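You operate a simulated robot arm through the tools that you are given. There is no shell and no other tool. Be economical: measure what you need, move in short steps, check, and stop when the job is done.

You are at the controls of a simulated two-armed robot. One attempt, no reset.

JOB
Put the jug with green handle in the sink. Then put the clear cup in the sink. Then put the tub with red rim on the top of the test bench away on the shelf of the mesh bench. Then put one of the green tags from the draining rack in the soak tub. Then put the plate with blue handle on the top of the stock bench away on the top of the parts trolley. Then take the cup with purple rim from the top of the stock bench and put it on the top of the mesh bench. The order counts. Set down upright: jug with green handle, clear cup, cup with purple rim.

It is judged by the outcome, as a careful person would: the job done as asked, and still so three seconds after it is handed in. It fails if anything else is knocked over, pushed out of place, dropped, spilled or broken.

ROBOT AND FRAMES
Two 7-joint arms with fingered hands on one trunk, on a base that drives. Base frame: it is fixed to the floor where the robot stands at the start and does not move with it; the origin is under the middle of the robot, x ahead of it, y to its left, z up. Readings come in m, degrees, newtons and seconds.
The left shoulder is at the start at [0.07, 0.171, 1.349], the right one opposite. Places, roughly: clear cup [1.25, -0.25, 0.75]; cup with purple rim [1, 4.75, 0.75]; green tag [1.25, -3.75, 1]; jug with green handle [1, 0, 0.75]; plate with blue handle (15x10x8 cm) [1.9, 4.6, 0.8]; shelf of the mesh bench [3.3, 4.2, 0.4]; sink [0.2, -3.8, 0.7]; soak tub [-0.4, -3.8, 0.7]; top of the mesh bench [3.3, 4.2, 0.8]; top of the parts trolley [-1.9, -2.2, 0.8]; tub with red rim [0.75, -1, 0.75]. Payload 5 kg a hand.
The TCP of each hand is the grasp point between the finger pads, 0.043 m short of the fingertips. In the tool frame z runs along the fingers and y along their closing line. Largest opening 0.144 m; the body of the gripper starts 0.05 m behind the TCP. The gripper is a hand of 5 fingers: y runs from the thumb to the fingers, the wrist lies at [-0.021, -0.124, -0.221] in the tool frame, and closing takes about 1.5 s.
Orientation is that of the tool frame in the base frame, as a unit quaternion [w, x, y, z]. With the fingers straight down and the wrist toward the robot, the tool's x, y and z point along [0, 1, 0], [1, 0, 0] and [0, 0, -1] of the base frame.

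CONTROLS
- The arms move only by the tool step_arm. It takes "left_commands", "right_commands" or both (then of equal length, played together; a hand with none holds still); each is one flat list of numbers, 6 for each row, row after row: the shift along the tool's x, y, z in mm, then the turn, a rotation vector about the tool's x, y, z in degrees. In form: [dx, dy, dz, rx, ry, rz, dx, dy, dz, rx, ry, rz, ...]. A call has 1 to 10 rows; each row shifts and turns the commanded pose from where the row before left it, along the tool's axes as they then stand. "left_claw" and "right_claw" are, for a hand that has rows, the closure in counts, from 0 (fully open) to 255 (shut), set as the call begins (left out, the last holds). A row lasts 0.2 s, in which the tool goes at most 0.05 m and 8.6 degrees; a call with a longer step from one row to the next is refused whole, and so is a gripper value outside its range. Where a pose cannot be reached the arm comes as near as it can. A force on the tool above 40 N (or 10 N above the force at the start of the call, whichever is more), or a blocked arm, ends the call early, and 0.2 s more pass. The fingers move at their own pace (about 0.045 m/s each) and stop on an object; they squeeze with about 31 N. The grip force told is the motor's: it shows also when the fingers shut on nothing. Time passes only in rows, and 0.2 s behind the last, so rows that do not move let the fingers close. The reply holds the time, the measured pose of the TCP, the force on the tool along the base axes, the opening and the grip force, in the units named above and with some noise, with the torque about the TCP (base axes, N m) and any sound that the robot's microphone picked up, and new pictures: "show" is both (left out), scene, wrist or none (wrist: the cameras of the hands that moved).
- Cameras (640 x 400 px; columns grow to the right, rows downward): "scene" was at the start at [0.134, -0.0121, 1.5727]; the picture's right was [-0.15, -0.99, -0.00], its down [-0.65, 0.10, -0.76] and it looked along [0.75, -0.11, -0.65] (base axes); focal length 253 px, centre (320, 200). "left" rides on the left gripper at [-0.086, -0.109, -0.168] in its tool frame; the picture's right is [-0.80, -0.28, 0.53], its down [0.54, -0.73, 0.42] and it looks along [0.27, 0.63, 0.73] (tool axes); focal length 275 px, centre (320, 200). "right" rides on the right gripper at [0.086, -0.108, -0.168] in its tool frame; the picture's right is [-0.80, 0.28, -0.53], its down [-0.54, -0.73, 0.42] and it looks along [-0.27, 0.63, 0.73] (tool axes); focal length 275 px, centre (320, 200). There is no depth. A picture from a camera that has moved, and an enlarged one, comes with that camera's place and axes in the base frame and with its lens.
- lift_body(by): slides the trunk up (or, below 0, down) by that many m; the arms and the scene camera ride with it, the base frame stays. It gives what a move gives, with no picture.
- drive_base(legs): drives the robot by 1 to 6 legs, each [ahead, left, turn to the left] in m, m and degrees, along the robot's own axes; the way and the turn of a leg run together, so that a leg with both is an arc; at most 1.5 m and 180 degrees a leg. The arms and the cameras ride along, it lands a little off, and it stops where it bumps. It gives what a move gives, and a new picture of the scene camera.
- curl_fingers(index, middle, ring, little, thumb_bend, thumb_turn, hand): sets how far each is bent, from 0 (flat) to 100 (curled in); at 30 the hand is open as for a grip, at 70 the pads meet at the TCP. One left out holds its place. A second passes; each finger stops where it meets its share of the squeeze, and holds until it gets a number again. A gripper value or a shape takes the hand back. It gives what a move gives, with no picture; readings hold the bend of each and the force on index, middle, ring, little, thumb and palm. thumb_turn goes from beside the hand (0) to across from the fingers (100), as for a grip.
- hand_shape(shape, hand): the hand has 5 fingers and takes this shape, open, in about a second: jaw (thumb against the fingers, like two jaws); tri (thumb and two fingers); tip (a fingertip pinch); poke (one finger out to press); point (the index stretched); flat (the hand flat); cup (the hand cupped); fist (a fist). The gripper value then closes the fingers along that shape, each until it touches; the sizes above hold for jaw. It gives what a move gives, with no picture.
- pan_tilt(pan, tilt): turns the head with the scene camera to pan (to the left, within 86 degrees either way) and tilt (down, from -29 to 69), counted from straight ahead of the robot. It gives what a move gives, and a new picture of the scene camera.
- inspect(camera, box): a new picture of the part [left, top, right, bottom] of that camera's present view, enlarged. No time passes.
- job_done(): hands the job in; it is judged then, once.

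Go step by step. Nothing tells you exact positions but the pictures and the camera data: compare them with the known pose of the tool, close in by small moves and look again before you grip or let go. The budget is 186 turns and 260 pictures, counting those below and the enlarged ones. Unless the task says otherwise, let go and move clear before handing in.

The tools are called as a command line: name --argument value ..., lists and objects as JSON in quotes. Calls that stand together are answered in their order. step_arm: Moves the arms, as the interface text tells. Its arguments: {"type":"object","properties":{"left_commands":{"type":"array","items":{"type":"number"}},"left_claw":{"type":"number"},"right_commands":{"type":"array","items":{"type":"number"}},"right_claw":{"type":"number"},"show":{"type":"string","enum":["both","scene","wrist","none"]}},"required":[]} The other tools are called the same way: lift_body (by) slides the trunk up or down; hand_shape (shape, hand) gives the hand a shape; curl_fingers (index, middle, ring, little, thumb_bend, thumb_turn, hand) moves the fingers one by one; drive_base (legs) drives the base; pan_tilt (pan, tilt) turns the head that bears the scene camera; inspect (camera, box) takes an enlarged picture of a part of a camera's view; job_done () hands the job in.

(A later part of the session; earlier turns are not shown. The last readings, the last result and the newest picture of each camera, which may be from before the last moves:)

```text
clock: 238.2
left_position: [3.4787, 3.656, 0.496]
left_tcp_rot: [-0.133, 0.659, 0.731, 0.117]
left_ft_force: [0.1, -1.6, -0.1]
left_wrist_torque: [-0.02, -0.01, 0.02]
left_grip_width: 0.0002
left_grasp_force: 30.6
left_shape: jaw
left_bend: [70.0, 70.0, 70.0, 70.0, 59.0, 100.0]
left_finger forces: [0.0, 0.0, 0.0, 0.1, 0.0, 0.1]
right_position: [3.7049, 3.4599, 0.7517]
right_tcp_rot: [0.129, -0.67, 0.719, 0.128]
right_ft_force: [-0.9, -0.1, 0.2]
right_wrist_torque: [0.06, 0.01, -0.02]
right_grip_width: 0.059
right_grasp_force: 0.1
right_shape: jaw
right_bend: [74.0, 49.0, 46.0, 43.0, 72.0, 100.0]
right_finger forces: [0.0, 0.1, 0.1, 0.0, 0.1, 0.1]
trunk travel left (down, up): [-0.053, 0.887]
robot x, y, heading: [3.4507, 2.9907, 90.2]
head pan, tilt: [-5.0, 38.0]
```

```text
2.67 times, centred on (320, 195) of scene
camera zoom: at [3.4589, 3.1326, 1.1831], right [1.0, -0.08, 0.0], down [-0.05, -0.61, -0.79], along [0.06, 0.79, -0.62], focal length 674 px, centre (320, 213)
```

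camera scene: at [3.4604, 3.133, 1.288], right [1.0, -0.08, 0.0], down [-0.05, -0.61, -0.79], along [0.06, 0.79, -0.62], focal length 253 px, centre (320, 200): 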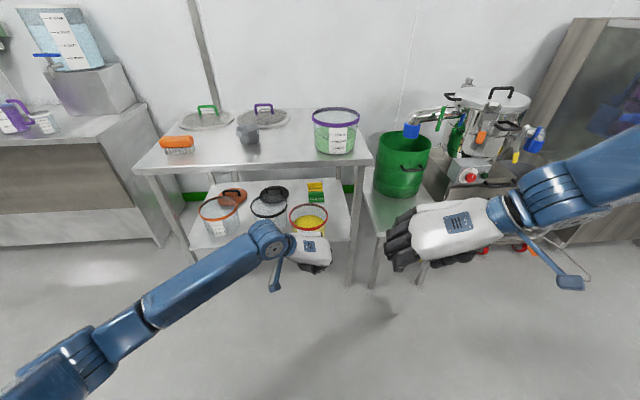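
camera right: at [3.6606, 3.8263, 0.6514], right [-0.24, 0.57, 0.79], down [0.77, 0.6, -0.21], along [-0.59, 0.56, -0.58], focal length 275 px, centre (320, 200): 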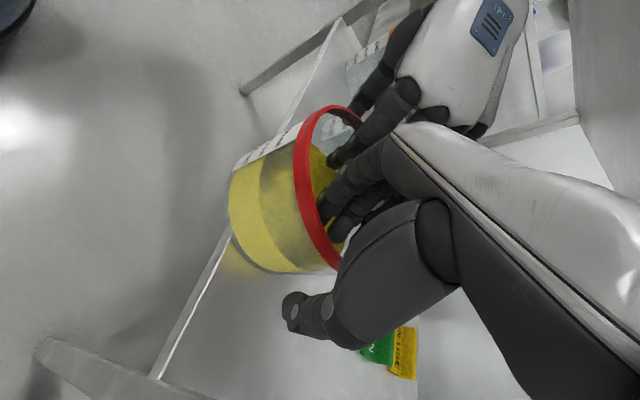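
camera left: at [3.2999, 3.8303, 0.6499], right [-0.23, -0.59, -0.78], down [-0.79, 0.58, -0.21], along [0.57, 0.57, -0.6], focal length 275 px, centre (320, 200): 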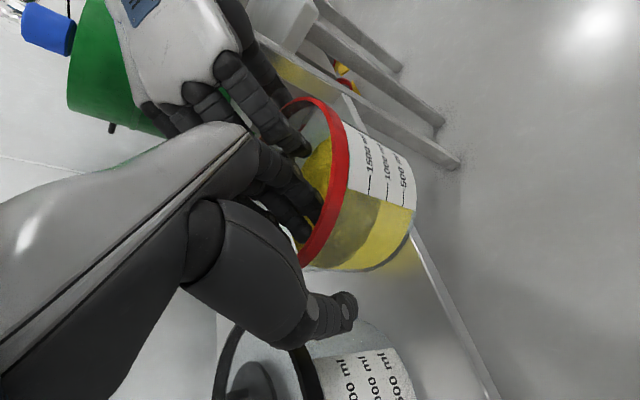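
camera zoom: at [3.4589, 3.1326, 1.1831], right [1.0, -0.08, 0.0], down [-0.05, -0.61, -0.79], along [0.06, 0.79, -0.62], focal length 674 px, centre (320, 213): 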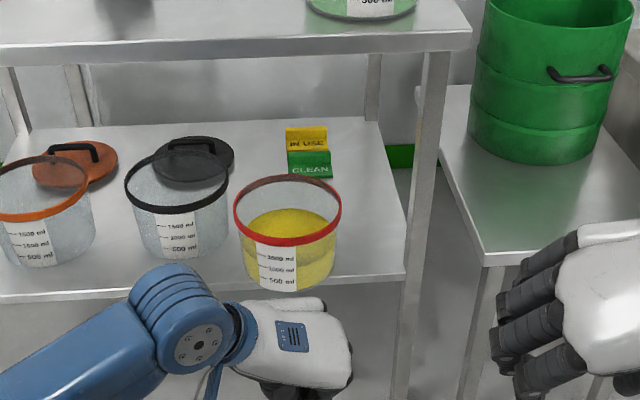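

Aligned with the tub's centre. I'll push it in by driving ahead.

drive_base --legs '[[0.24, 0, 0]]'

drive_base --legs '[[0.04, 0, 0]]'

inspect --camera "scene" --box '[200, 160, 440, 310]'

```text
clock: 239.9
left_position: [3.4793, 3.8997, 0.4938]
left_tcp_rot: [-0.133, 0.659, 0.731, 0.116]
left_ft_force: [0.9, 0.6, -0.5]
left_wrist_torque: [-0.01, -0.01, 0.0]
left_grip_width: 0.0001
left_grasp_force: 31.3
left_shape: jaw
left_bend: [70.0, 70.0, 70.0, 70.0, 59.0, 100.0]
left_finger forces: [0.0, 0.0, 0.0, 0.0, 0.0, 0.1]
right_position: [3.7051, 3.7036, 0.7495]
right_tcp_rot: [0.129, -0.67, 0.72, 0.126]
right_ft_force: [0.0, -0.3, -1.4]
right_wrist_torque: [-0.06, -0.04, -0.02]
right_grip_width: 0.0589
right_grasp_force: 0.0
right_shape: jaw
right_bend: [74.0, 49.0, 46.0, 43.0, 72.0, 100.0]
right_finger forces: [0.0, 0.0, 0.0, 0.1, 0.1, 0.0]
trunk travel left (down, up): [-0.053, 0.887]
robot x, y, heading: [3.4498, 3.2398, 90.5]
head pan, tilt: [-5.0, 38.0]
camera scene: at [3.4579, 3.377, 1.1828], right [1.0, -0.08, 0.0], down [-0.05, -0.61, -0.79], along [0.07, 0.78, -0.62], focal length 253 px, centre (320, 200)
```

scene: 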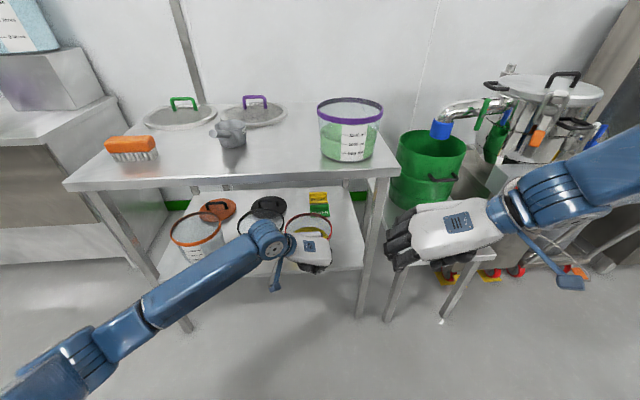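

```text
clock: 240.8
left_position: [3.478, 3.9389, 0.4937]
left_tcp_rot: [-0.133, 0.659, 0.731, 0.117]
left_ft_force: [1.0, 1.1, -0.4]
left_wrist_torque: [-0.05, 0.02, 0.0]
left_grip_width: 0.0
left_grasp_force: 31.3
left_shape: jaw
left_bend: [70.0, 70.0, 70.0, 70.0, 59.0, 100.0]
left_finger forces: [0.0, 0.1, 0.0, 0.0, 0.1, 0.0]
right_position: [3.7025, 3.7445, 0.7505]
right_tcp_rot: [0.128, -0.671, 0.72, 0.126]
right_ft_force: [-0.5, 1.6, -1.3]
right_wrist_torque: [-0.04, 0.01, 0.0]
right_grip_width: 0.0591
right_grasp_force: 0.0
right_shape: jaw
right_bend: [74.0, 49.0, 46.0, 43.0, 72.0, 100.0]
right_finger forces: [0.1, 0.0, 0.1, 0.0, 0.0, 0.0]
trunk travel left (down, up): [-0.053, 0.887]
robot x, y, heading: [3.4485, 3.2792, 90.1]
head pan, tilt: [-5.0, 38.0]
camera scene: at [3.4577, 3.4171, 1.1827], right [1.0, -0.08, 0.0], down [-0.05, -0.62, -0.79], along [0.06, 0.78, -0.62], focal length 253 px, centre (320, 200)
```

scene: 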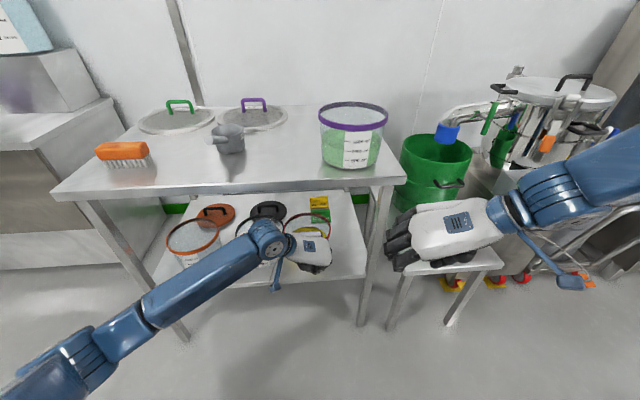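

```text
2.67 times, centred on (320, 235) of scene
camera zoom: at [3.4577, 3.4171, 1.1827], right [1.0, -0.08, 0.0], down [-0.05, -0.62, -0.79], along [0.06, 0.78, -0.62], focal length 674 px, centre (320, 107)
```

zoom: 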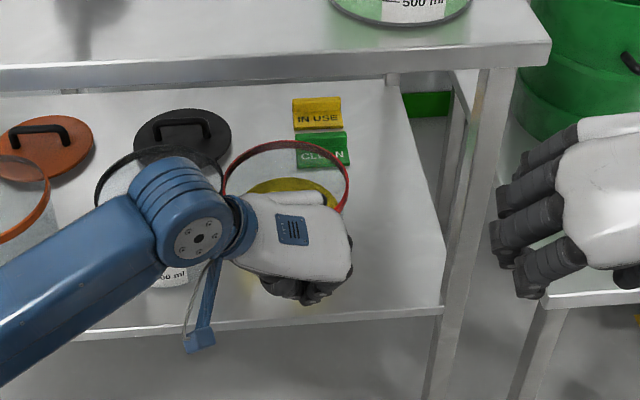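

The tub is now fully on the shelf, its front past the edge. I'll back away and return both hands to the straight-down posture.

drive_base --legs '[[-0.4, 0, 0]]'

lift_body --by 0.45

step_arm --left_commands '[0, 0, 0, 0, -7, 0, 0, 0, 0, 0, -7, 0, 0, 0, 0, 0, -6, 0, 0, 0, 0, 0, 0, -8.5, 0, 0, 0, 0, 0, -8.5, 0, 0, 0, 0, 0, -8.5, 0, 0, 0, 0, 0, -8.5, 20, 0, 0, 0, 0, -8.5, 20, 0, 0, 0, 0, -8.5, 20, 0, 0, 0, 0, -8.5]' --right_commands '[0, 0, 0, 0, 7, 0, 0, 0, 0, 0, 7, 0, 0, 0, 0, 0, 6, 0, 0, 0, 0, 0, 0, 8.5, 0, 0, 0, 0, 0, 8.5, 0, 0, 0, 0, 0, 8.5, 0, 0, 0, 0, 0, 8.5, 0, 0, 0, 0, 0, 8.5, 0, 0, 0, 0, 0, 8.5, 0, 0, 0, 0, 0, 8.5]' --left_claw 0 --right_claw 0 --show "none"

step_arm --left_commands '[20, 0, 0, 0, 0, -8.5, 20, 0, 0, 0, 0, -8.5, 20, 0, 0, 0, 0, -8.5, 20, 0, 0, 0, 0, 0]' --right_commands '[0, 0, 0, 0, 0, 8.5, 0, 0, 0, 0, 0, 8.5, 0, 0, 0, 0, 0, 8.5, 0, 0, 0, 0, 0, 0]' --show "scene"

```text
clock: 243.3
left_position: [3.4775, 3.5378, 0.4958]
left_tcp_rot: [-0.132, 0.658, 0.732, 0.117]
left_ft_force: [1.0, -0.7, -0.2]
left_wrist_torque: [0.02, -0.03, 0.0]
left_grip_width: 0.0002
left_grasp_force: 31.5
left_shape: jaw
left_bend: [70.0, 70.0, 70.0, 70.0, 59.0, 100.0]
left_finger forces: [0.0, 0.0, 0.1, 0.0, 0.1, 0.0]
right_position: [3.7046, 3.3437, 0.7503]
right_tcp_rot: [0.13, -0.671, 0.719, 0.127]
right_ft_force: [0.6, -0.8, 0.3]
right_wrist_torque: [0.0, 0.02, 0.0]
right_grip_width: 0.0593
right_grasp_force: 0.1
right_shape: jaw
right_bend: [74.0, 49.0, 46.0, 43.0, 72.0, 100.0]
right_finger forces: [0.0, 0.0, 0.0, 0.0, 0.0, 0.0]
trunk travel left (down, up): [-0.053, 0.887]
robot x, y, heading: [3.4522, 2.8804, 90.3]
head pan, tilt: [-5.0, 38.0]
camera scene: at [3.4598, 3.0148, 1.1831], right [1.0, -0.08, 0.0], down [-0.05, -0.61, -0.79], along [0.06, 0.79, -0.62], focal length 253 px, centre (320, 200)
```

scene: 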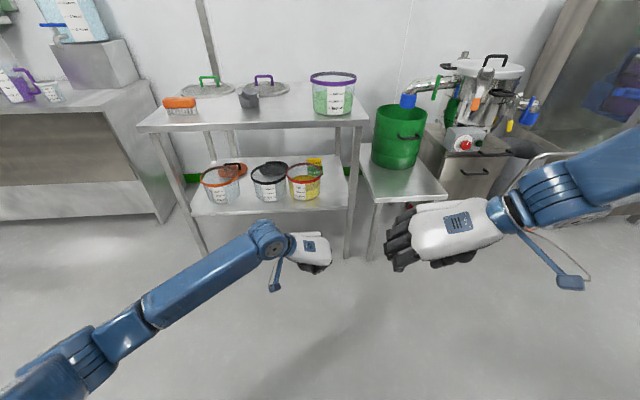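

```text
refused: 0.45 is not a number from -0.4 to 0.4
```

```text
clock: 245.5
left_position: [3.4331, 3.578, 0.4964]
left_tcp_rot: [-0.002, 0.21, 0.978, 0.003]
left_ft_force: [-0.7, -0.5, 0.4]
left_wrist_torque: [-0.01, 0.01, 0.03]
left_grip_width: 0.1437
left_grasp_force: 0.0
left_shape: jaw
left_bend: [30.0, 30.0, 30.0, 30.0, 30.0, 98.0]
left_finger forces: [0.1, 0.0, 0.0, 0.0, 0.0, 0.0]
right_position: [3.7184, 3.3906, 0.7531]
right_tcp_rot: [-0.002, -0.23, 0.973, 0.008]
right_ft_force: [-0.5, 0.4, 0.4]
right_wrist_torque: [0.02, 0.03, 0.01]
right_grip_width: 0.1439
right_grasp_force: 0.0
right_shape: jaw
right_bend: [30.0, 30.0, 30.0, 30.0, 30.0, 98.0]
right_finger forces: [0.1, 0.0, 0.1, 0.1, 0.0, 0.0]
right hand out of reach, approached as far as the arm can: row 8, 9, 10
trunk travel left (down, up): [-0.053, 0.887]
robot x, y, heading: [3.453, 2.8809, 90.5]
head pan, tilt: [-5.0, 38.0]
```

```text
clock: 246.5
left_position: [3.3563, 3.5929, 0.4959]
left_tcp_rot: [-0.002, -0.011, 1.0, 0.004]
left_ft_force: [0.3, -0.5, -0.5]
left_wrist_torque: [0.0, 0.02, -0.01]
left_grip_width: 0.1438
left_grasp_force: 0.0
left_shape: jaw
left_bend: [30.0, 30.0, 30.0, 30.0, 30.0, 98.0]
left_finger forces: [0.0, 0.0, 0.0, 0.0, 0.0, 0.0]
right_position: [3.7238, 3.4217, 0.7564]
right_tcp_rot: [-0.003, -0.011, 1.0, 0.007]
right_ft_force: [-0.3, 0.3, -0.3]
right_wrist_torque: [0.0, -0.03, 0.01]
right_grip_width: 0.1437
right_grasp_force: 0.2
right_shape: jaw
right_bend: [30.0, 30.0, 30.0, 30.0, 30.0, 98.0]
right_finger forces: [0.0, 0.1, 0.0, 0.0, 0.0, 0.0]
right hand out of reach, approached as far as the arm can: row 1, 2, 3
trunk travel left (down, up): [-0.053, 0.887]
robot x, y, heading: [3.4524, 2.8779, 90.6]
head pan, tilt: [-5.0, 38.0]
camera scene: at [3.4595, 3.0153, 1.1831], right [1.0, -0.08, 0.0], down [-0.05, -0.61, -0.79], along [0.06, 0.79, -0.62], focal length 253 px, centre (320, 200)
```

scene: 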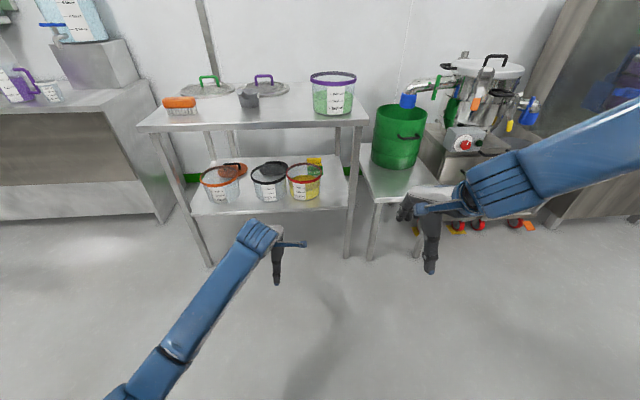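

The tub sits well on the shelf. I'll raise the trunk and drive back along the aisle toward the sink area.

lift_body --by 0.4

lift_body --by 0.15

drive_base --legs '[[0, 1.5, -0.6], [0, 1.5, 0], [0, 0.45, 0], [-1.5, 0, 0], [-1.5, 0, 0], [-1.0, 0, 0]]'

```text
clock: 250.3
left_position: [3.3562, 3.5936, 0.8962]
left_tcp_rot: [-0.002, -0.011, 1.0, 0.003]
left_ft_force: [-0.5, 0.1, 0.7]
left_wrist_torque: [0.02, -0.04, 0.01]
left_grip_width: 0.1438
left_grasp_force: 0.2
left_shape: jaw
left_bend: [30.0, 30.0, 30.0, 30.0, 30.0, 98.0]
left_finger forces: [0.0, 0.1, 0.1, 0.0, 0.0, 0.0]
right_position: [3.7237, 3.422, 1.1552]
right_tcp_rot: [-0.003, -0.011, 1.0, 0.007]
right_ft_force: [0.3, 0.6, -0.1]
right_wrist_torque: [0.01, 0.06, 0.01]
right_grip_width: 0.1436
right_grasp_force: 0.2
right_shape: jaw
right_bend: [30.0, 30.0, 30.0, 30.0, 30.0, 98.0]
right_finger forces: [0.0, 0.0, 0.0, 0.0, 0.1, 0.0]
trunk travel left (down, up): [-0.453, 0.487]
robot x, y, heading: [3.4567, 2.8795, 90.4]
head pan, tilt: [-5.0, 38.0]
```

```text
clock: 252.1
left_position: [3.3548, 3.5935, 1.0459]
left_tcp_rot: [-0.001, -0.01, 1.0, 0.003]
left_ft_force: [0.2, 0.2, -0.7]
left_wrist_torque: [0.01, 0.01, -0.02]
left_grip_width: 0.1435
left_grasp_force: 0.0
left_shape: jaw
left_bend: [30.0, 30.0, 30.0, 30.0, 30.0, 98.0]
left_finger forces: [0.0, 0.1, 0.0, 0.0, 0.1, 0.0]
right_position: [3.7241, 3.4232, 1.3041]
right_tcp_rot: [-0.004, -0.011, 1.0, 0.007]
right_ft_force: [-0.1, 0.0, 0.3]
right_wrist_torque: [0.0, 0.0, 0.0]
right_grip_width: 0.1435
right_grasp_force: 0.1
right_shape: jaw
right_bend: [30.0, 30.0, 30.0, 30.0, 30.0, 98.0]
right_finger forces: [0.0, 0.1, 0.0, 0.1, 0.0, 0.0]
trunk travel left (down, up): [-0.603, 0.337]
robot x, y, heading: [3.4503, 2.8784, 90.3]
head pan, tilt: [-5.0, 38.0]
```

```text
clock: 287.6
left_position: [-0.0616, -0.3867, 1.046]
left_tcp_rot: [-0.001, -0.008, 1.0, 0.002]
left_ft_force: [-0.5, 0.3, -0.6]
left_wrist_torque: [0.01, 0.01, -0.01]
left_grip_width: 0.1435
left_grasp_force: 0.0
left_shape: jaw
left_bend: [30.0, 30.0, 30.0, 30.0, 30.0, 98.0]
left_finger forces: [0.0, 0.1, 0.1, 0.0, 0.1, 0.1]
right_position: [0.3059, -0.5605, 1.3042]
right_tcp_rot: [-0.004, -0.008, 1.0, 0.007]
right_ft_force: [0.0, 1.5, 0.3]
right_wrist_torque: [-0.02, -0.01, 0.0]
right_grip_width: 0.1439
right_grasp_force: 0.0
right_shape: jaw
right_bend: [30.0, 30.0, 30.0, 30.0, 30.0, 98.0]
right_finger forces: [0.1, 0.0, 0.0, 0.0, 0.0, 0.0]
trunk travel left (down, up): [-0.603, 0.337]
robot x, y, heading: [0.0337, -1.1028, 90.1]
head pan, tilt: [-5.0, 38.0]
camera scene: at [0.0397, -0.9653, 1.7329], right [1.0, -0.08, 0.0], down [-0.05, -0.61, -0.79], along [0.07, 0.78, -0.62], focal length 253 px, centre (320, 200)
```

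scene: 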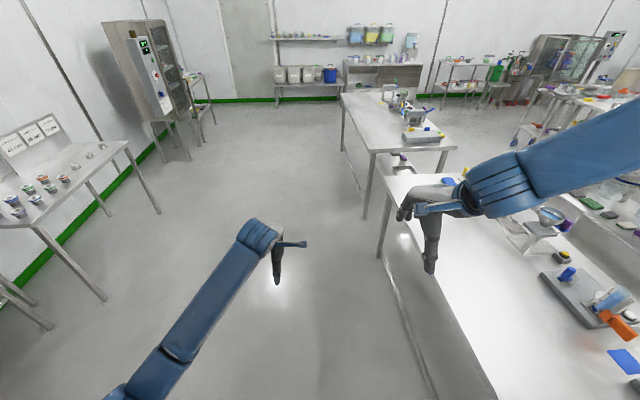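

Next I'll go past the partition, turn to face the sink, and shift toward the draining rack.

drive_base --legs '[[-1.0, -0.25, 0], [0, 0, 90], [0, 0, 90], [0.5, 0.4, 0]]'

pan_tilt --pan 15 --tilt 40

inspect --camera "scene" --box '[160, 80, 400, 230]'

```text
clock: 303.7
left_position: [0.8066, -3.3062, 1.046]
left_tcp_rot: [0.003, 1.0, 0.019, 0.001]
left_ft_force: [-0.2, 0.6, 0.8]
left_wrist_torque: [0.03, 0.01, -0.03]
left_grip_width: 0.1437
left_grasp_force: 0.1
left_shape: jaw
left_bend: [30.0, 30.0, 30.0, 30.0, 30.0, 98.0]
left_finger forces: [0.0, 0.0, 0.0, 0.0, 0.0, 0.0]
right_position: [0.4354, -3.1401, 1.3055]
right_tcp_rot: [0.007, 1.0, 0.02, 0.004]
right_ft_force: [-0.5, 1.5, -0.4]
right_wrist_torque: [0.01, -0.02, 0.03]
right_grip_width: 0.1437
right_grasp_force: 0.0
right_shape: jaw
right_bend: [30.0, 30.0, 30.0, 30.0, 30.0, 98.0]
right_finger forces: [0.0, 0.1, 0.0, 0.1, 0.0, 0.0]
trunk travel left (down, up): [-0.603, 0.337]
robot x, y, heading: [0.6997, -2.5923, -88.6]
head pan, tilt: [-5.0, 38.0]
camera scene: at [0.6932, -2.7279, 1.7331], right [-1.0, 0.06, 0.0], down [0.04, 0.61, -0.79], along [-0.05, -0.79, -0.62], focal length 253 px, centre (320, 200)
```

scene: 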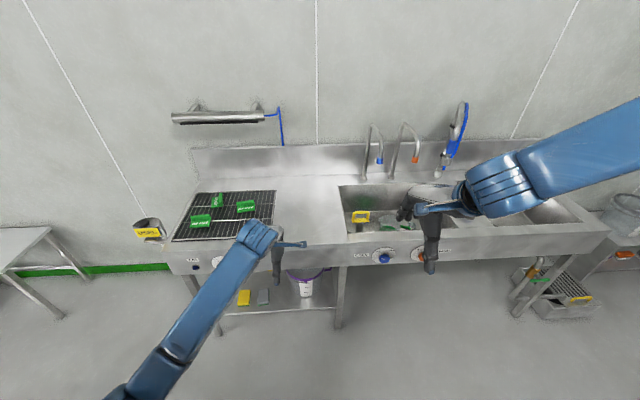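

```text
clock: 304.6
left_position: [0.808, -3.3073, 1.0452]
left_tcp_rot: [0.003, 1.0, 0.018, 0.002]
left_ft_force: [-0.1, -0.4, -0.9]
left_wrist_torque: [-0.01, 0.05, 0.02]
left_grip_width: 0.1438
left_grasp_force: 0.0
left_shape: jaw
left_bend: [30.0, 30.0, 30.0, 30.0, 30.0, 98.0]
left_finger forces: [0.0, 0.0, 0.0, 0.0, 0.0, 0.0]
right_position: [0.4365, -3.1422, 1.3051]
right_tcp_rot: [0.007, 1.0, 0.021, 0.004]
right_ft_force: [0.1, -1.2, -1.2]
right_wrist_torque: [-0.03, 0.01, 0.0]
right_grip_width: 0.1437
right_grasp_force: 0.2
right_shape: jaw
right_bend: [30.0, 30.0, 30.0, 30.0, 30.0, 98.0]
right_finger forces: [0.0, 0.0, 0.0, 0.0, 0.0, 0.1]
trunk travel left (down, up): [-0.603, 0.337]
robot x, y, heading: [0.6967, -2.5946, -88.3]
head pan, tilt: [15.0, 40.0]
camera scene: at [0.724, -2.7251, 1.7299], right [-0.96, -0.28, 0.0], down [-0.18, 0.62, -0.77], along [0.22, -0.73, -0.64], focal length 253 px, centre (320, 200)
```

scene: 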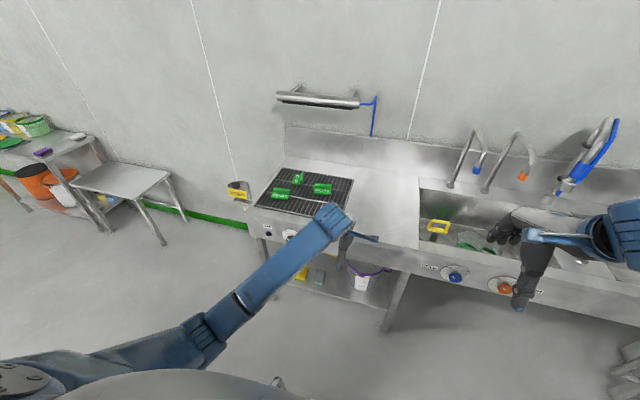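

```text
2.67 times, centred on (280, 155) of scene
camera zoom: at [0.724, -2.7251, 1.7299], right [-0.96, -0.28, 0.0], down [-0.18, 0.62, -0.77], along [0.22, -0.73, -0.64], focal length 674 px, centre (427, 320)
```

zoom: 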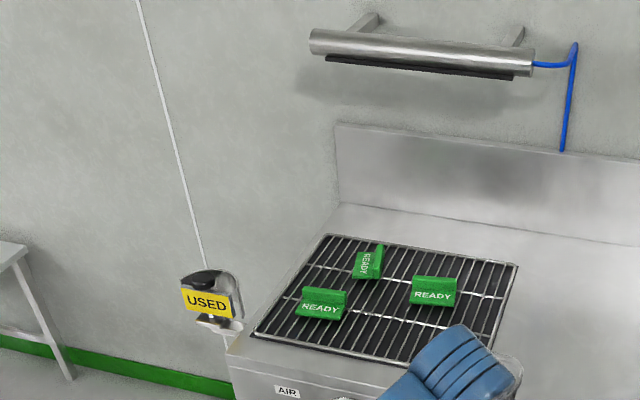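

Three green READY tags lie on the rack. I'll take the right-hand one at about (1.017, −3.744) with the left hand, and drive so the hand hovers near it.

drive_base --legs '[[0.34, 0.2, -1.6]]'

step_arm --left_commands '[0, 0, 0, 0, 0, 0]' --show "wrist"

```text
clock: 307.0
left_position: [0.9888, -3.6485, 1.0479]
left_tcp_rot: [0.003, 1.0, 0.003, 0.002]
left_ft_force: [-0.5, 0.7, -0.4]
left_wrist_torque: [-0.07, -0.05, 0.0]
left_grip_width: 0.1441
left_grasp_force: 0.2
left_shape: jaw
left_bend: [30.0, 30.0, 30.0, 30.0, 30.0, 98.0]
left_finger forces: [0.1, 0.1, 0.0, 0.1, 0.1, 0.0]
right_position: [0.6237, -3.4699, 1.3059]
right_tcp_rot: [0.007, 1.0, 0.004, 0.004]
right_ft_force: [0.0, 0.2, -0.1]
right_wrist_torque: [-0.01, 0.01, 0.0]
right_grip_width: 0.1438
right_grasp_force: 0.1
right_shape: jaw
right_bend: [30.0, 30.0, 30.0, 30.0, 30.0, 98.0]
right_finger forces: [0.0, 0.1, 0.0, 0.0, 0.0, 0.0]
trunk travel left (down, up): [-0.603, 0.337]
robot x, y, heading: [0.9016, -2.9274, -90.3]
head pan, tilt: [15.0, 40.0]
camera scene: at [0.9224, -3.0618, 1.7302], right [-0.97, -0.25, 0.0], down [-0.16, 0.62, -0.77], along [0.19, -0.74, -0.64], focal length 253 px, centre (320, 200)
```

scene: 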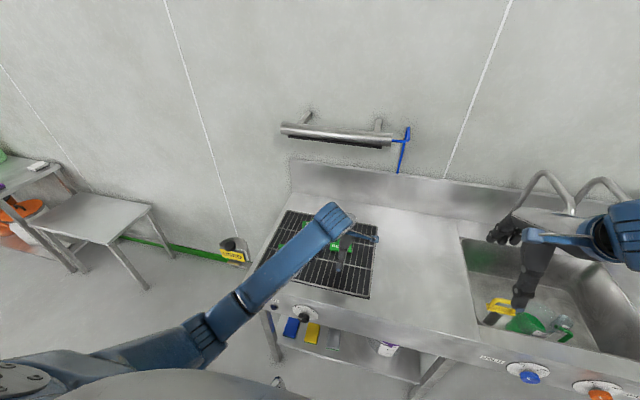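

```text
clock: 307.4
left_position: [0.9898, -3.6481, 1.0478]
left_tcp_rot: [0.003, 1.0, 0.003, 0.002]
left_ft_force: [0.2, -0.1, -0.2]
left_wrist_torque: [0.02, -0.01, -0.01]
left_grip_width: 0.1441
left_grasp_force: 0.0
left_shape: jaw
left_bend: [30.0, 30.0, 30.0, 30.0, 30.0, 98.0]
left_finger forces: [0.0, 0.0, 0.0, 0.2, 0.0, 0.0]
right_position: [0.6221, -3.4722, 1.3056]
right_tcp_rot: [0.007, 1.0, 0.005, 0.004]
right_ft_force: [0.3, 1.0, -0.4]
right_wrist_torque: [-0.01, -0.02, 0.01]
right_grip_width: 0.1435
right_grasp_force: 0.1
right_shape: jaw
right_bend: [30.0, 30.0, 30.0, 30.0, 30.0, 98.0]
right_finger forces: [0.0, 0.0, 0.0, 0.1, 0.0, 0.0]
trunk travel left (down, up): [-0.603, 0.337]
robot x, y, heading: [0.9033, -2.9316, -90.2]
head pan, tilt: [15.0, 40.0]
camera left: at [0.9011, -3.5386, 1.2135], right [-0.8, 0.27, -0.54], down [0.54, 0.73, -0.43], along [0.27, -0.63, -0.73], focal length 275 px, centre (320, 200)
```

left: 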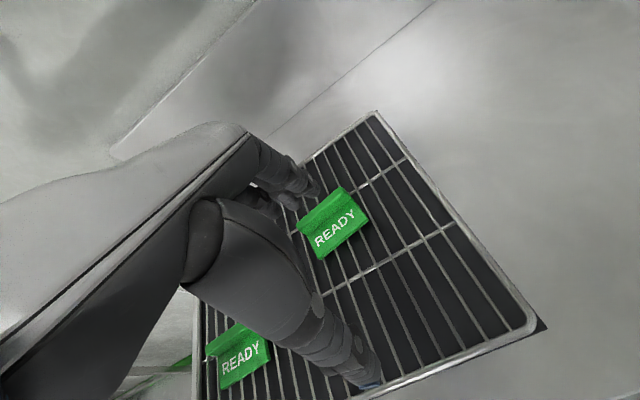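

inspect --camera "left" --box '[260, 150, 420, 270]'

```text
3.33 times, centred on (340, 210) of left
camera zoom: at [0.9011, -3.5386, 1.2135], right [-0.8, 0.27, -0.54], down [0.54, 0.73, -0.43], along [0.27, -0.63, -0.73], focal length 918 px, centre (253, 167)
```

zoom: 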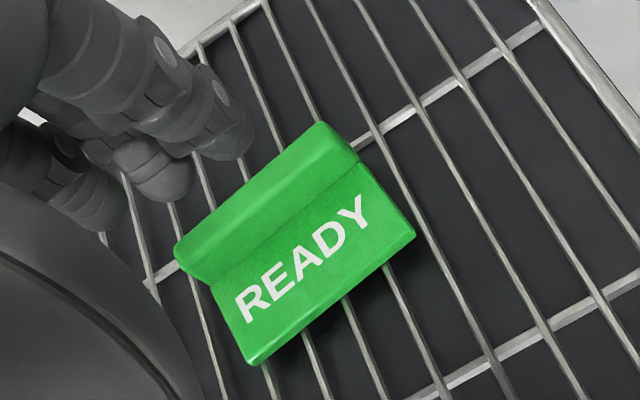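

The tag has an upright fin at its back near (1.011, −3.768). I'll pinch that fin: move above it and descend partway.

step_arm --left_commands '[5, 29, 10, 0, 0, 0, 5, 29, 15, 0, 0, 0, 5, 29, 20, 0, 0, 0, 6, 29, 30, 0, 0, 0, 0, 0, 15, 0, 0, 0]' --left_claw 60 --show "none"

inspect --camera "left" --box '[200, 150, 440, 330]'

```text
clock: 308.6
left_position: [1.0122, -3.7655, 0.9574]
left_tcp_rot: [0.003, 1.0, 0.003, 0.002]
left_ft_force: [0.2, 0.8, 0.5]
left_wrist_torque: [-0.01, -0.03, 0.0]
left_grip_width: 0.1104
left_grasp_force: 0.0
left_shape: jaw
left_bend: [26.0, 35.0, 33.0, 33.0, 54.0, 99.0]
left_finger forces: [0.1, 0.0, 0.0, 0.1, 0.0, 0.1]
right_position: [0.6234, -3.4721, 1.3062]
right_tcp_rot: [0.007, 1.0, 0.004, 0.003]
right_ft_force: [0.6, -0.5, 0.4]
right_wrist_torque: [0.0, 0.03, -0.03]
right_grip_width: 0.1438
right_grasp_force: 0.1
right_shape: jaw
right_bend: [30.0, 30.0, 30.0, 30.0, 30.0, 98.0]
right_finger forces: [0.0, 0.0, 0.0, 0.0, 0.1, 0.0]
trunk travel left (down, up): [-0.603, 0.337]
robot x, y, heading: [0.9016, -2.9355, -90.4]
head pan, tilt: [15.0, 40.0]
```

```text
2.22 times, centred on (320, 240) of left
camera zoom: at [0.9238, -3.6557, 1.1237], right [-0.8, 0.27, -0.54], down [0.54, 0.73, -0.43], along [0.27, -0.63, -0.73], focal length 612 px, centre (320, 111)
```

zoom: 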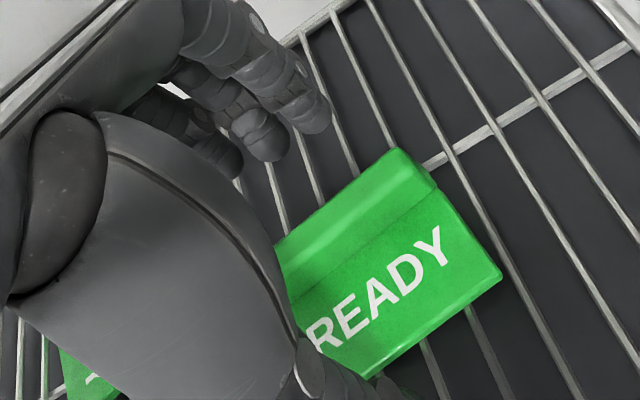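

Aligned within a centimetre. I'll shift 8 mm back and descend to the fin.

step_arm --left_commands '[0, 8, 5, 0, 0, 0, 0, 0, 12, 0, 0, 0, 0, 0, 8, 0, 0, 0, 0, 0, 6, 0, 0, 0, 0, 0, 0, 0, 0, 0]' --show "none"

inspect --camera "left" --box '[200, 150, 440, 330]'

```text
clock: 309.9
left_position: [1.0108, -3.7779, 0.935]
left_tcp_rot: [0.01, 1.0, 0.003, 0.0]
left_ft_force: [-0.2, 0.3, 17.0]
left_wrist_torque: [1.32, 0.11, -0.02]
left_grip_width: 0.1113
left_grasp_force: 0.0
left_shape: jaw
left_bend: [26.0, 35.0, 33.0, 33.0, 53.0, 99.0]
left_finger forces: [0.0, 0.8, 0.0, 0.0, 16.4, 0.0]
right_position: [0.6227, -3.4721, 1.3057]
right_tcp_rot: [0.007, 1.0, 0.004, 0.004]
right_ft_force: [0.5, -0.5, -0.7]
right_wrist_torque: [0.06, 0.01, 0.01]
right_grip_width: 0.1439
right_grasp_force: 0.1
right_shape: jaw
right_bend: [30.0, 30.0, 30.0, 30.0, 30.0, 98.0]
right_finger forces: [0.0, 0.0, 0.0, 0.1, 0.1, 0.0]
trunk travel left (down, up): [-0.603, 0.337]
robot x, y, heading: [0.9004, -2.9304, -90.3]
head pan, tilt: [15.0, 40.0]
stopped in row 5 (left hand): the force on the tool passed its limit at 42 N (the readings are from after the stop); the commanded pose is now the measured one
```

```text
2.22 times, centred on (320, 240) of left
camera zoom: at [0.9236, -3.6664, 1.1004], right [-0.8, 0.27, -0.54], down [0.54, 0.72, -0.44], along [0.27, -0.64, -0.72], focal length 612 px, centre (320, 111)
```

zoom: 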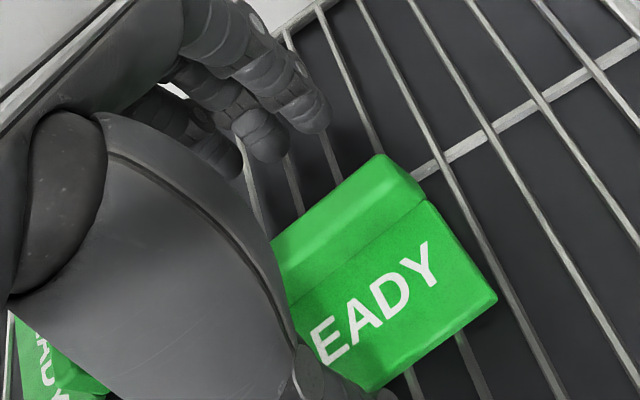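

The thumb touched down on the rack or plate. I'll back up 5 mm and close.

step_arm --left_commands '[0, 0, -5, 0, 0, 0, 0, 0, 0, 0, 0, 0, 0, 0, 0, 0, 0, 0, 0, 0, 0, 0, 0, 0, 0, 0, 0, 0, 0, 0, 0, 0, 0, 0, 0, 0, 0, 0, 0, 0, 0, 0]' --left_claw 255 --show "none"

inspect --camera "left" --box '[200, 150, 440, 330]'

```text
clock: 311.5
left_position: [1.0104, -3.7762, 0.941]
left_tcp_rot: [0.011, 1.0, 0.004, -0.001]
left_ft_force: [-1.6, -1.1, 13.8]
left_wrist_torque: [0.7, 0.02, 0.27]
left_grip_width: 0.0505
left_grasp_force: 31.0
left_shape: jaw
left_bend: [70.0, 49.0, 62.0, 60.0, 68.0, 100.0]
left_finger forces: [26.3, 0.0, 0.1, 0.0, 31.8, 0.1]
right_position: [0.6232, -3.4694, 1.3057]
right_tcp_rot: [0.008, 1.0, 0.004, 0.004]
right_ft_force: [-0.4, 0.8, -0.6]
right_wrist_torque: [0.0, -0.02, 0.01]
right_grip_width: 0.1436
right_grasp_force: 0.0
right_shape: jaw
right_bend: [30.0, 30.0, 30.0, 30.0, 30.0, 98.0]
right_finger forces: [0.0, 0.0, 0.0, 0.0, 0.0, 0.0]
trunk travel left (down, up): [-0.603, 0.337]
robot x, y, heading: [0.9006, -2.9304, -90.4]
head pan, tilt: [15.0, 40.0]
```

```text
2.22 times, centred on (320, 240) of left
camera zoom: at [0.9227, -3.6645, 1.1067], right [-0.8, 0.27, -0.54], down [0.54, 0.72, -0.44], along [0.27, -0.64, -0.72], focal length 612 px, centre (320, 111)
```

zoom: 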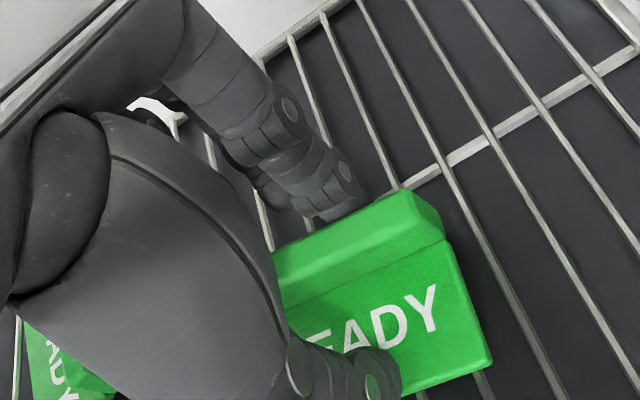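

The tag is held between index and thumb across its depth. I'll lift and check.

step_arm --left_commands '[0, 0, -10, 0, 0, 0, 0, 0, -15, 0, 0, 0, 0, 0, -25, 0, 0, 0, 0, 0, -30, 0, 0, 0, 0, 0, -30, 0, 0, 0, 0, 0, -30, 0, 0, 0]' --show "none"

inspect --camera "left" --box '[200, 150, 440, 330]'

```text
clock: 312.9
left_position: [1.0109, -3.7727, 1.0771]
left_tcp_rot: [0.007, 1.0, 0.003, 0.001]
left_ft_force: [0.5, 0.8, 0.0]
left_wrist_torque: [-0.01, 0.02, 0.02]
left_grip_width: 0.0496
left_grasp_force: 30.6
left_shape: jaw
left_bend: [70.0, 49.0, 64.0, 64.0, 68.0, 100.0]
left_finger forces: [22.5, 0.1, 3.5, 0.0, 28.6, 0.0]
right_position: [0.623, -3.4714, 1.306]
right_tcp_rot: [0.006, 1.0, 0.004, 0.004]
right_ft_force: [0.1, -0.2, 0.3]
right_wrist_torque: [-0.02, 0.0, 0.0]
right_grip_width: 0.1438
right_grasp_force: 0.2
right_shape: jaw
right_bend: [30.0, 30.0, 30.0, 30.0, 30.0, 98.0]
right_finger forces: [0.0, 0.0, 0.0, 0.0, 0.0, 0.0]
trunk travel left (down, up): [-0.603, 0.337]
robot x, y, heading: [0.8996, -2.9325, -90.1]
head pan, tilt: [15.0, 40.0]
```

```text
2.22 times, centred on (320, 240) of left
camera zoom: at [0.9227, -3.6617, 1.2431], right [-0.8, 0.27, -0.54], down [0.54, 0.72, -0.43], along [0.27, -0.64, -0.72], focal length 612 px, centre (320, 111)
```

zoom: 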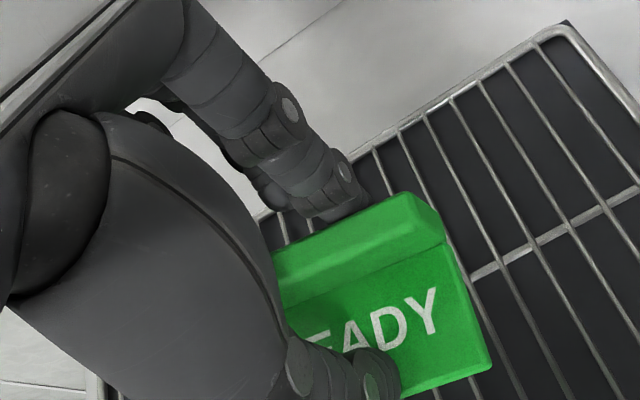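

Tag secured. I'll back off and strafe right to the soak tub, centred at about (−0.4, −3.75).

drive_base --legs '[[-0.3, 0, 0], [0, -1.41, 0], [0.2, 0, 0]]'

step_arm --left_commands '[0, 0, 0, 0, 0, 0]' --show "wrist"

```text
clock: 322.8
left_position: [-0.4097, -3.6592, 1.0802]
left_tcp_rot: [0.01, 1.0, 0.004, 0.0]
left_ft_force: [0.3, 1.3, 0.5]
left_wrist_torque: [-0.07, -0.01, 0.04]
left_grip_width: 0.0498
left_grasp_force: 30.3
left_shape: jaw
left_bend: [70.0, 49.0, 64.0, 64.0, 68.0, 100.0]
left_finger forces: [22.4, 0.0, 3.7, 0.0, 28.6, 0.0]
right_position: [-0.7968, -3.3583, 1.3072]
right_tcp_rot: [0.009, 1.0, 0.004, 0.004]
right_ft_force: [0.0, 1.0, -0.4]
right_wrist_torque: [-0.08, 0.0, -0.01]
right_grip_width: 0.144
right_grasp_force: 0.1
right_shape: jaw
right_bend: [30.0, 30.0, 30.0, 30.0, 30.0, 98.0]
right_finger forces: [0.1, 0.0, 0.1, 0.1, 0.0, 0.0]
trunk travel left (down, up): [-0.603, 0.337]
robot x, y, heading: [-0.5181, -2.8249, -90.2]
head pan, tilt: [15.0, 40.0]
camera scene: at [-0.4972, -2.9485, 1.7306], right [-0.97, -0.25, 0.0], down [-0.16, 0.62, -0.77], along [0.19, -0.74, -0.64], focal length 253 px, centre (320, 200)
```

scene: 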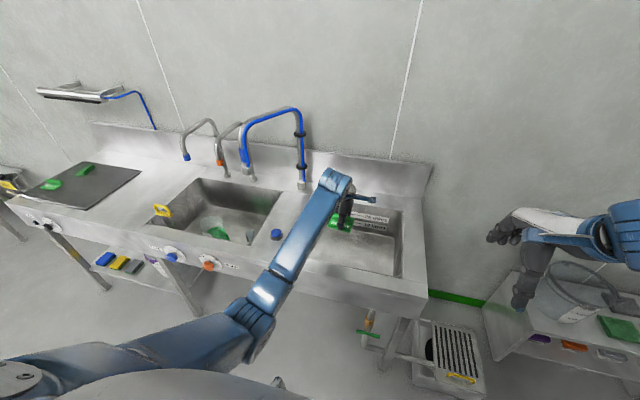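

```text
clock: 323.2
left_position: [-0.4109, -3.6634, 1.0776]
left_tcp_rot: [0.008, 1.0, 0.004, 0.0]
left_ft_force: [-0.1, -0.1, -0.3]
left_wrist_torque: [0.0, 0.0, 0.0]
left_grip_width: 0.0497
left_grasp_force: 31.2
left_shape: jaw
left_bend: [70.0, 49.0, 64.0, 64.0, 68.0, 100.0]
left_finger forces: [22.5, 0.0, 3.6, 0.0, 28.6, 0.1]
right_position: [-0.798, -3.3626, 1.3054]
right_tcp_rot: [0.008, 1.0, 0.006, 0.003]
right_ft_force: [0.0, -0.2, -0.7]
right_wrist_torque: [0.01, 0.02, -0.03]
right_grip_width: 0.1437
right_grasp_force: 0.0
right_shape: jaw
right_bend: [30.0, 30.0, 30.0, 30.0, 30.0, 98.0]
right_finger forces: [0.1, 0.0, 0.1, 0.1, 0.0, 0.0]
trunk travel left (down, up): [-0.603, 0.337]
robot x, y, heading: [-0.5181, -2.8241, -90.2]
head pan, tilt: [15.0, 40.0]
camera left: at [-0.4978, -3.5526, 1.2425], right [-0.8, 0.27, -0.54], down [0.54, 0.72, -0.43], along [0.27, -0.64, -0.72], focal length 275 px, centre (320, 200)
```

left: 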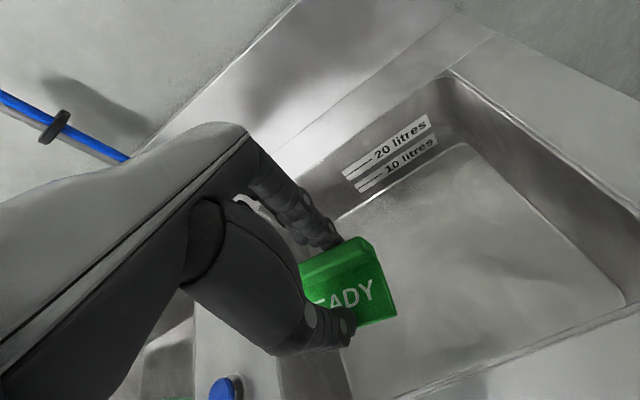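

The soak tub is clear below. I'll lower the tag into it.

step_arm --left_commands '[0, 6, 38, 0, 0, 0, 0, 6, 38, 0, 0, 0, 0, 6, 38, 0, 0, 0, 0, 6, 38, 0, 0, 0, 0, 6, 38, 0, 0, 0, 0, 0, 38, 0, 0, 0]' --show "none"

lift_body --by -0.09

inspect --camera "left" --box '[0, 0, 640, 400]'

```text
clock: 324.6
left_position: [-0.4088, -3.6973, 0.8492]
left_tcp_rot: [0.009, 1.0, 0.003, 0.0]
left_ft_force: [-0.1, -1.2, 1.0]
left_wrist_torque: [0.02, -0.04, 0.01]
left_grip_width: 0.0495
left_grasp_force: 30.5
left_shape: jaw
left_bend: [70.0, 49.0, 64.0, 64.0, 68.0, 100.0]
left_finger forces: [22.2, 0.0, 3.7, 0.0, 28.1, 0.0]
right_position: [-0.7968, -3.3617, 1.3053]
right_tcp_rot: [0.007, 1.0, 0.005, 0.004]
right_ft_force: [0.9, -0.1, 0.0]
right_wrist_torque: [0.0, 0.02, 0.06]
right_grip_width: 0.1435
right_grasp_force: 0.1
right_shape: jaw
right_bend: [30.0, 30.0, 30.0, 30.0, 30.0, 98.0]
right_finger forces: [0.0, 0.1, 0.0, 0.0, 0.0, 0.1]
trunk travel left (down, up): [-0.603, 0.337]
robot x, y, heading: [-0.5185, -2.8246, -90.4]
head pan, tilt: [15.0, 40.0]
```

```text
clock: 325.9
left_position: [-0.4101, -3.6973, 0.7605]
left_tcp_rot: [0.007, 1.0, 0.004, 0.0]
left_ft_force: [0.2, 0.1, -0.7]
left_wrist_torque: [0.0, -0.01, 0.01]
left_grip_width: 0.0497
left_grasp_force: 31.0
left_shape: jaw
left_bend: [70.0, 49.0, 64.0, 64.0, 68.0, 100.0]
left_finger forces: [22.1, 0.0, 3.8, 0.1, 28.1, 0.1]
right_position: [-0.7977, -3.3616, 1.2145]
right_tcp_rot: [0.007, 1.0, 0.005, 0.004]
right_ft_force: [-0.7, -0.6, -0.8]
right_wrist_torque: [-0.02, -0.02, 0.03]
right_grip_width: 0.1436
right_grasp_force: 0.1
right_shape: jaw
right_bend: [30.0, 30.0, 30.0, 30.0, 30.0, 98.0]
right_finger forces: [0.0, 0.1, 0.1, 0.0, 0.0, 0.1]
trunk travel left (down, up): [-0.513, 0.427]
robot x, y, heading: [-0.5173, -2.8206, -90.5]
head pan, tilt: [15.0, 40.0]
```

```text
1.00 times, centred on (320, 200) of left (not enlarged: the box is as wide or as high as the picture)
camera zoom: at [-0.4975, -3.5854, 0.9257], right [-0.8, 0.27, -0.54], down [0.54, 0.72, -0.43], along [0.27, -0.64, -0.72], focal length 275 px, centre (320, 200)
```

zoom: 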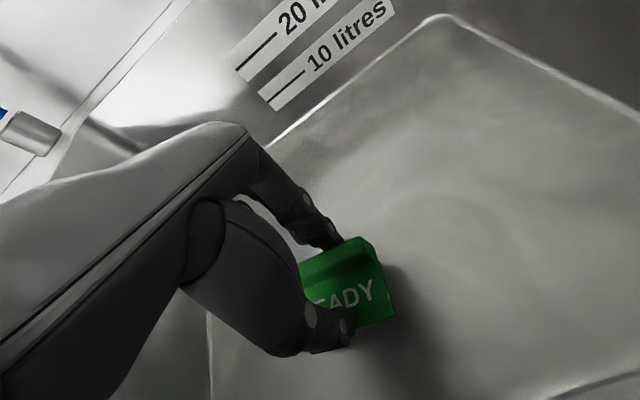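

Close to the floor; I'll lower the rest in small steps until contact.

lift_body --by -0.035

lift_body --by -0.01

lift_body --by -0.006

```text
clock: 326.8
left_position: [-0.4114, -3.7023, 0.7356]
left_tcp_rot: [0.016, 1.0, 0.003, -0.001]
left_ft_force: [-0.3, 6.2, 22.4]
left_wrist_torque: [1.63, -0.23, 0.1]
left_grip_width: 0.05
left_grasp_force: 31.4
left_shape: jaw
left_bend: [70.0, 49.0, 64.0, 64.0, 69.0, 100.0]
left_finger forces: [20.0, 0.1, 3.8, 0.0, 45.5, 0.0]
right_position: [-0.7967, -3.3623, 1.1808]
right_tcp_rot: [0.006, 1.0, 0.005, 0.003]
right_ft_force: [0.8, 0.0, -0.9]
right_wrist_torque: [0.05, -0.02, 0.0]
right_grip_width: 0.1437
right_grasp_force: 0.1
right_shape: jaw
right_bend: [30.0, 30.0, 30.0, 30.0, 30.0, 98.0]
right_finger forces: [0.0, 0.1, 0.0, 0.0, 0.0, 0.0]
trunk travel left (down, up): [-0.478, 0.462]
robot x, y, heading: [-0.5176, -2.8223, -90.1]
head pan, tilt: [15.0, 40.0]
stopped: the force on the tool passed its limit at 44 N (the readings are from after the stop); the commanded pose is now the measured one
```

```text
clock: 327.2
left_position: [-0.4121, -3.7066, 0.7361]
left_tcp_rot: [0.021, 1.0, 0.004, -0.002]
left_ft_force: [-0.8, 6.1, 23.4]
left_wrist_torque: [1.64, -0.19, 0.11]
left_grip_width: 0.0499
left_grasp_force: 31.7
left_shape: jaw
left_bend: [70.0, 49.0, 64.0, 64.0, 69.0, 100.0]
left_finger forces: [20.3, 0.0, 3.8, 0.0, 43.6, 0.1]
right_position: [-0.7976, -3.3602, 1.1762]
right_tcp_rot: [0.008, 1.0, 0.004, 0.004]
right_ft_force: [-0.2, -0.4, -0.6]
right_wrist_torque: [0.0, 0.04, -0.01]
right_grip_width: 0.1437
right_grasp_force: 0.1
right_shape: jaw
right_bend: [30.0, 30.0, 30.0, 30.0, 30.0, 98.0]
right_finger forces: [0.0, 0.0, 0.0, 0.1, 0.0, 0.0]
trunk travel left (down, up): [-0.472, 0.468]
robot x, y, heading: [-0.5197, -2.8228, -90.3]
head pan, tilt: [15.0, 40.0]
stopped: the force on the tool passed its limit at 46 N (the readings are from after the stop); the commanded pose is now the measured one
```

```text
clock: 327.8
left_position: [-0.4134, -3.7111, 0.736]
left_tcp_rot: [0.025, 1.0, 0.004, -0.003]
left_ft_force: [0.3, 5.0, 25.7]
left_wrist_torque: [1.73, -0.33, 0.04]
left_grip_width: 0.0502
left_grasp_force: 31.3
left_shape: jaw
left_bend: [70.0, 49.0, 64.0, 64.0, 68.0, 100.0]
left_finger forces: [20.7, 0.1, 3.8, 0.0, 48.3, 0.0]
right_position: [-0.7957, -3.36, 1.1694]
right_tcp_rot: [0.008, 1.0, 0.005, 0.003]
right_ft_force: [-0.6, -0.6, 0.8]
right_wrist_torque: [0.03, 0.01, 0.02]
right_grip_width: 0.1438
right_grasp_force: 0.0
right_shape: jaw
right_bend: [30.0, 30.0, 30.0, 30.0, 30.0, 98.0]
right_finger forces: [0.0, 0.0, 0.0, 0.1, 0.0, 0.0]
trunk travel left (down, up): [-0.466, 0.474]
robot x, y, heading: [-0.518, -2.8226, -90.3]
head pan, tilt: [15.0, 40.0]
stopped: the force on the tool passed its limit at 41 N (the readings are from after the stop); the commanded pose is now the measured one
```

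It's on the floor and pressing; I'll relieve 12 mm and release.

lift_body --by 0.012

step_arm --left_commands '[0, 0, 0, 0, 0, 0, 0, 0, 0, 0, 0, 0, 0, 0, 0, 0, 0, 0, 0, 0, 0, 0, 0, 0, 0, 0, 0, 0, 0, 0, 0, 0, 0, 0, 0, 0, 0, 0, -20, 0, 0, 0, 0, 0, -35, 0, 0, 0, 0, 0, -40, 0, 0, 0, 0, 0, -40, 0, 0, 0]' --left_claw 0 --show "wrist"

```text
clock: 328.4
left_position: [-0.412, -3.7083, 0.742]
left_tcp_rot: [0.021, 1.0, 0.004, -0.002]
left_ft_force: [-0.3, 0.2, 0.1]
left_wrist_torque: [-0.03, 0.0, -0.01]
left_grip_width: 0.0491
left_grasp_force: 30.9
left_shape: jaw
left_bend: [70.0, 49.0, 64.0, 64.0, 68.0, 100.0]
left_finger forces: [23.4, 0.0, 3.6, 0.1, 29.8, 0.1]
right_position: [-0.7968, -3.3623, 1.1798]
right_tcp_rot: [0.006, 1.0, 0.005, 0.003]
right_ft_force: [0.2, -0.6, 0.2]
right_wrist_torque: [-0.01, 0.0, 0.01]
right_grip_width: 0.1442
right_grasp_force: 0.2
right_shape: jaw
right_bend: [30.0, 30.0, 30.0, 30.0, 30.0, 98.0]
right_finger forces: [0.0, 0.0, 0.0, 0.0, 0.1, 0.1]
trunk travel left (down, up): [-0.478, 0.462]
robot x, y, heading: [-0.5194, -2.8207, -90.2]
head pan, tilt: [15.0, 40.0]
```

```text
clock: 330.6
left_position: [-0.4132, -3.7018, 0.8786]
left_tcp_rot: [0.023, 1.0, 0.004, -0.002]
left_ft_force: [0.4, 0.3, -1.0]
left_wrist_torque: [-0.03, 0.01, 0.01]
left_grip_width: 0.1438
left_grasp_force: 0.1
left_shape: jaw
left_bend: [30.0, 30.0, 30.0, 30.0, 30.0, 98.0]
left_finger forces: [0.0, 0.0, 0.0, 0.0, 0.1, 0.0]
right_position: [-0.7972, -3.3612, 1.1797]
right_tcp_rot: [0.007, 1.0, 0.004, 0.005]
right_ft_force: [-0.5, 0.7, -0.3]
right_wrist_torque: [-0.03, -0.02, 0.0]
right_grip_width: 0.144
right_grasp_force: 0.1
right_shape: jaw
right_bend: [30.0, 30.0, 30.0, 30.0, 30.0, 98.0]
right_finger forces: [0.0, 0.0, 0.1, 0.0, 0.0, 0.0]
trunk travel left (down, up): [-0.478, 0.462]
robot x, y, heading: [-0.518, -2.82, -90.3]
head pan, tilt: [15.0, 40.0]
camera left: at [-0.4993, -3.5854, 1.0414], right [-0.8, 0.26, -0.54], down [0.54, 0.71, -0.46], along [0.27, -0.66, -0.7], focal length 275 px, centre (320, 200)
```

left: 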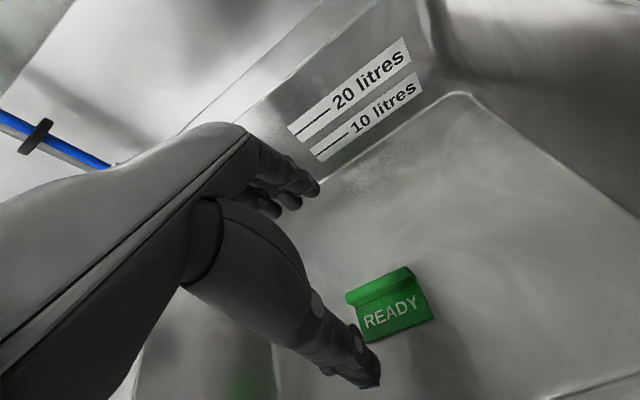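

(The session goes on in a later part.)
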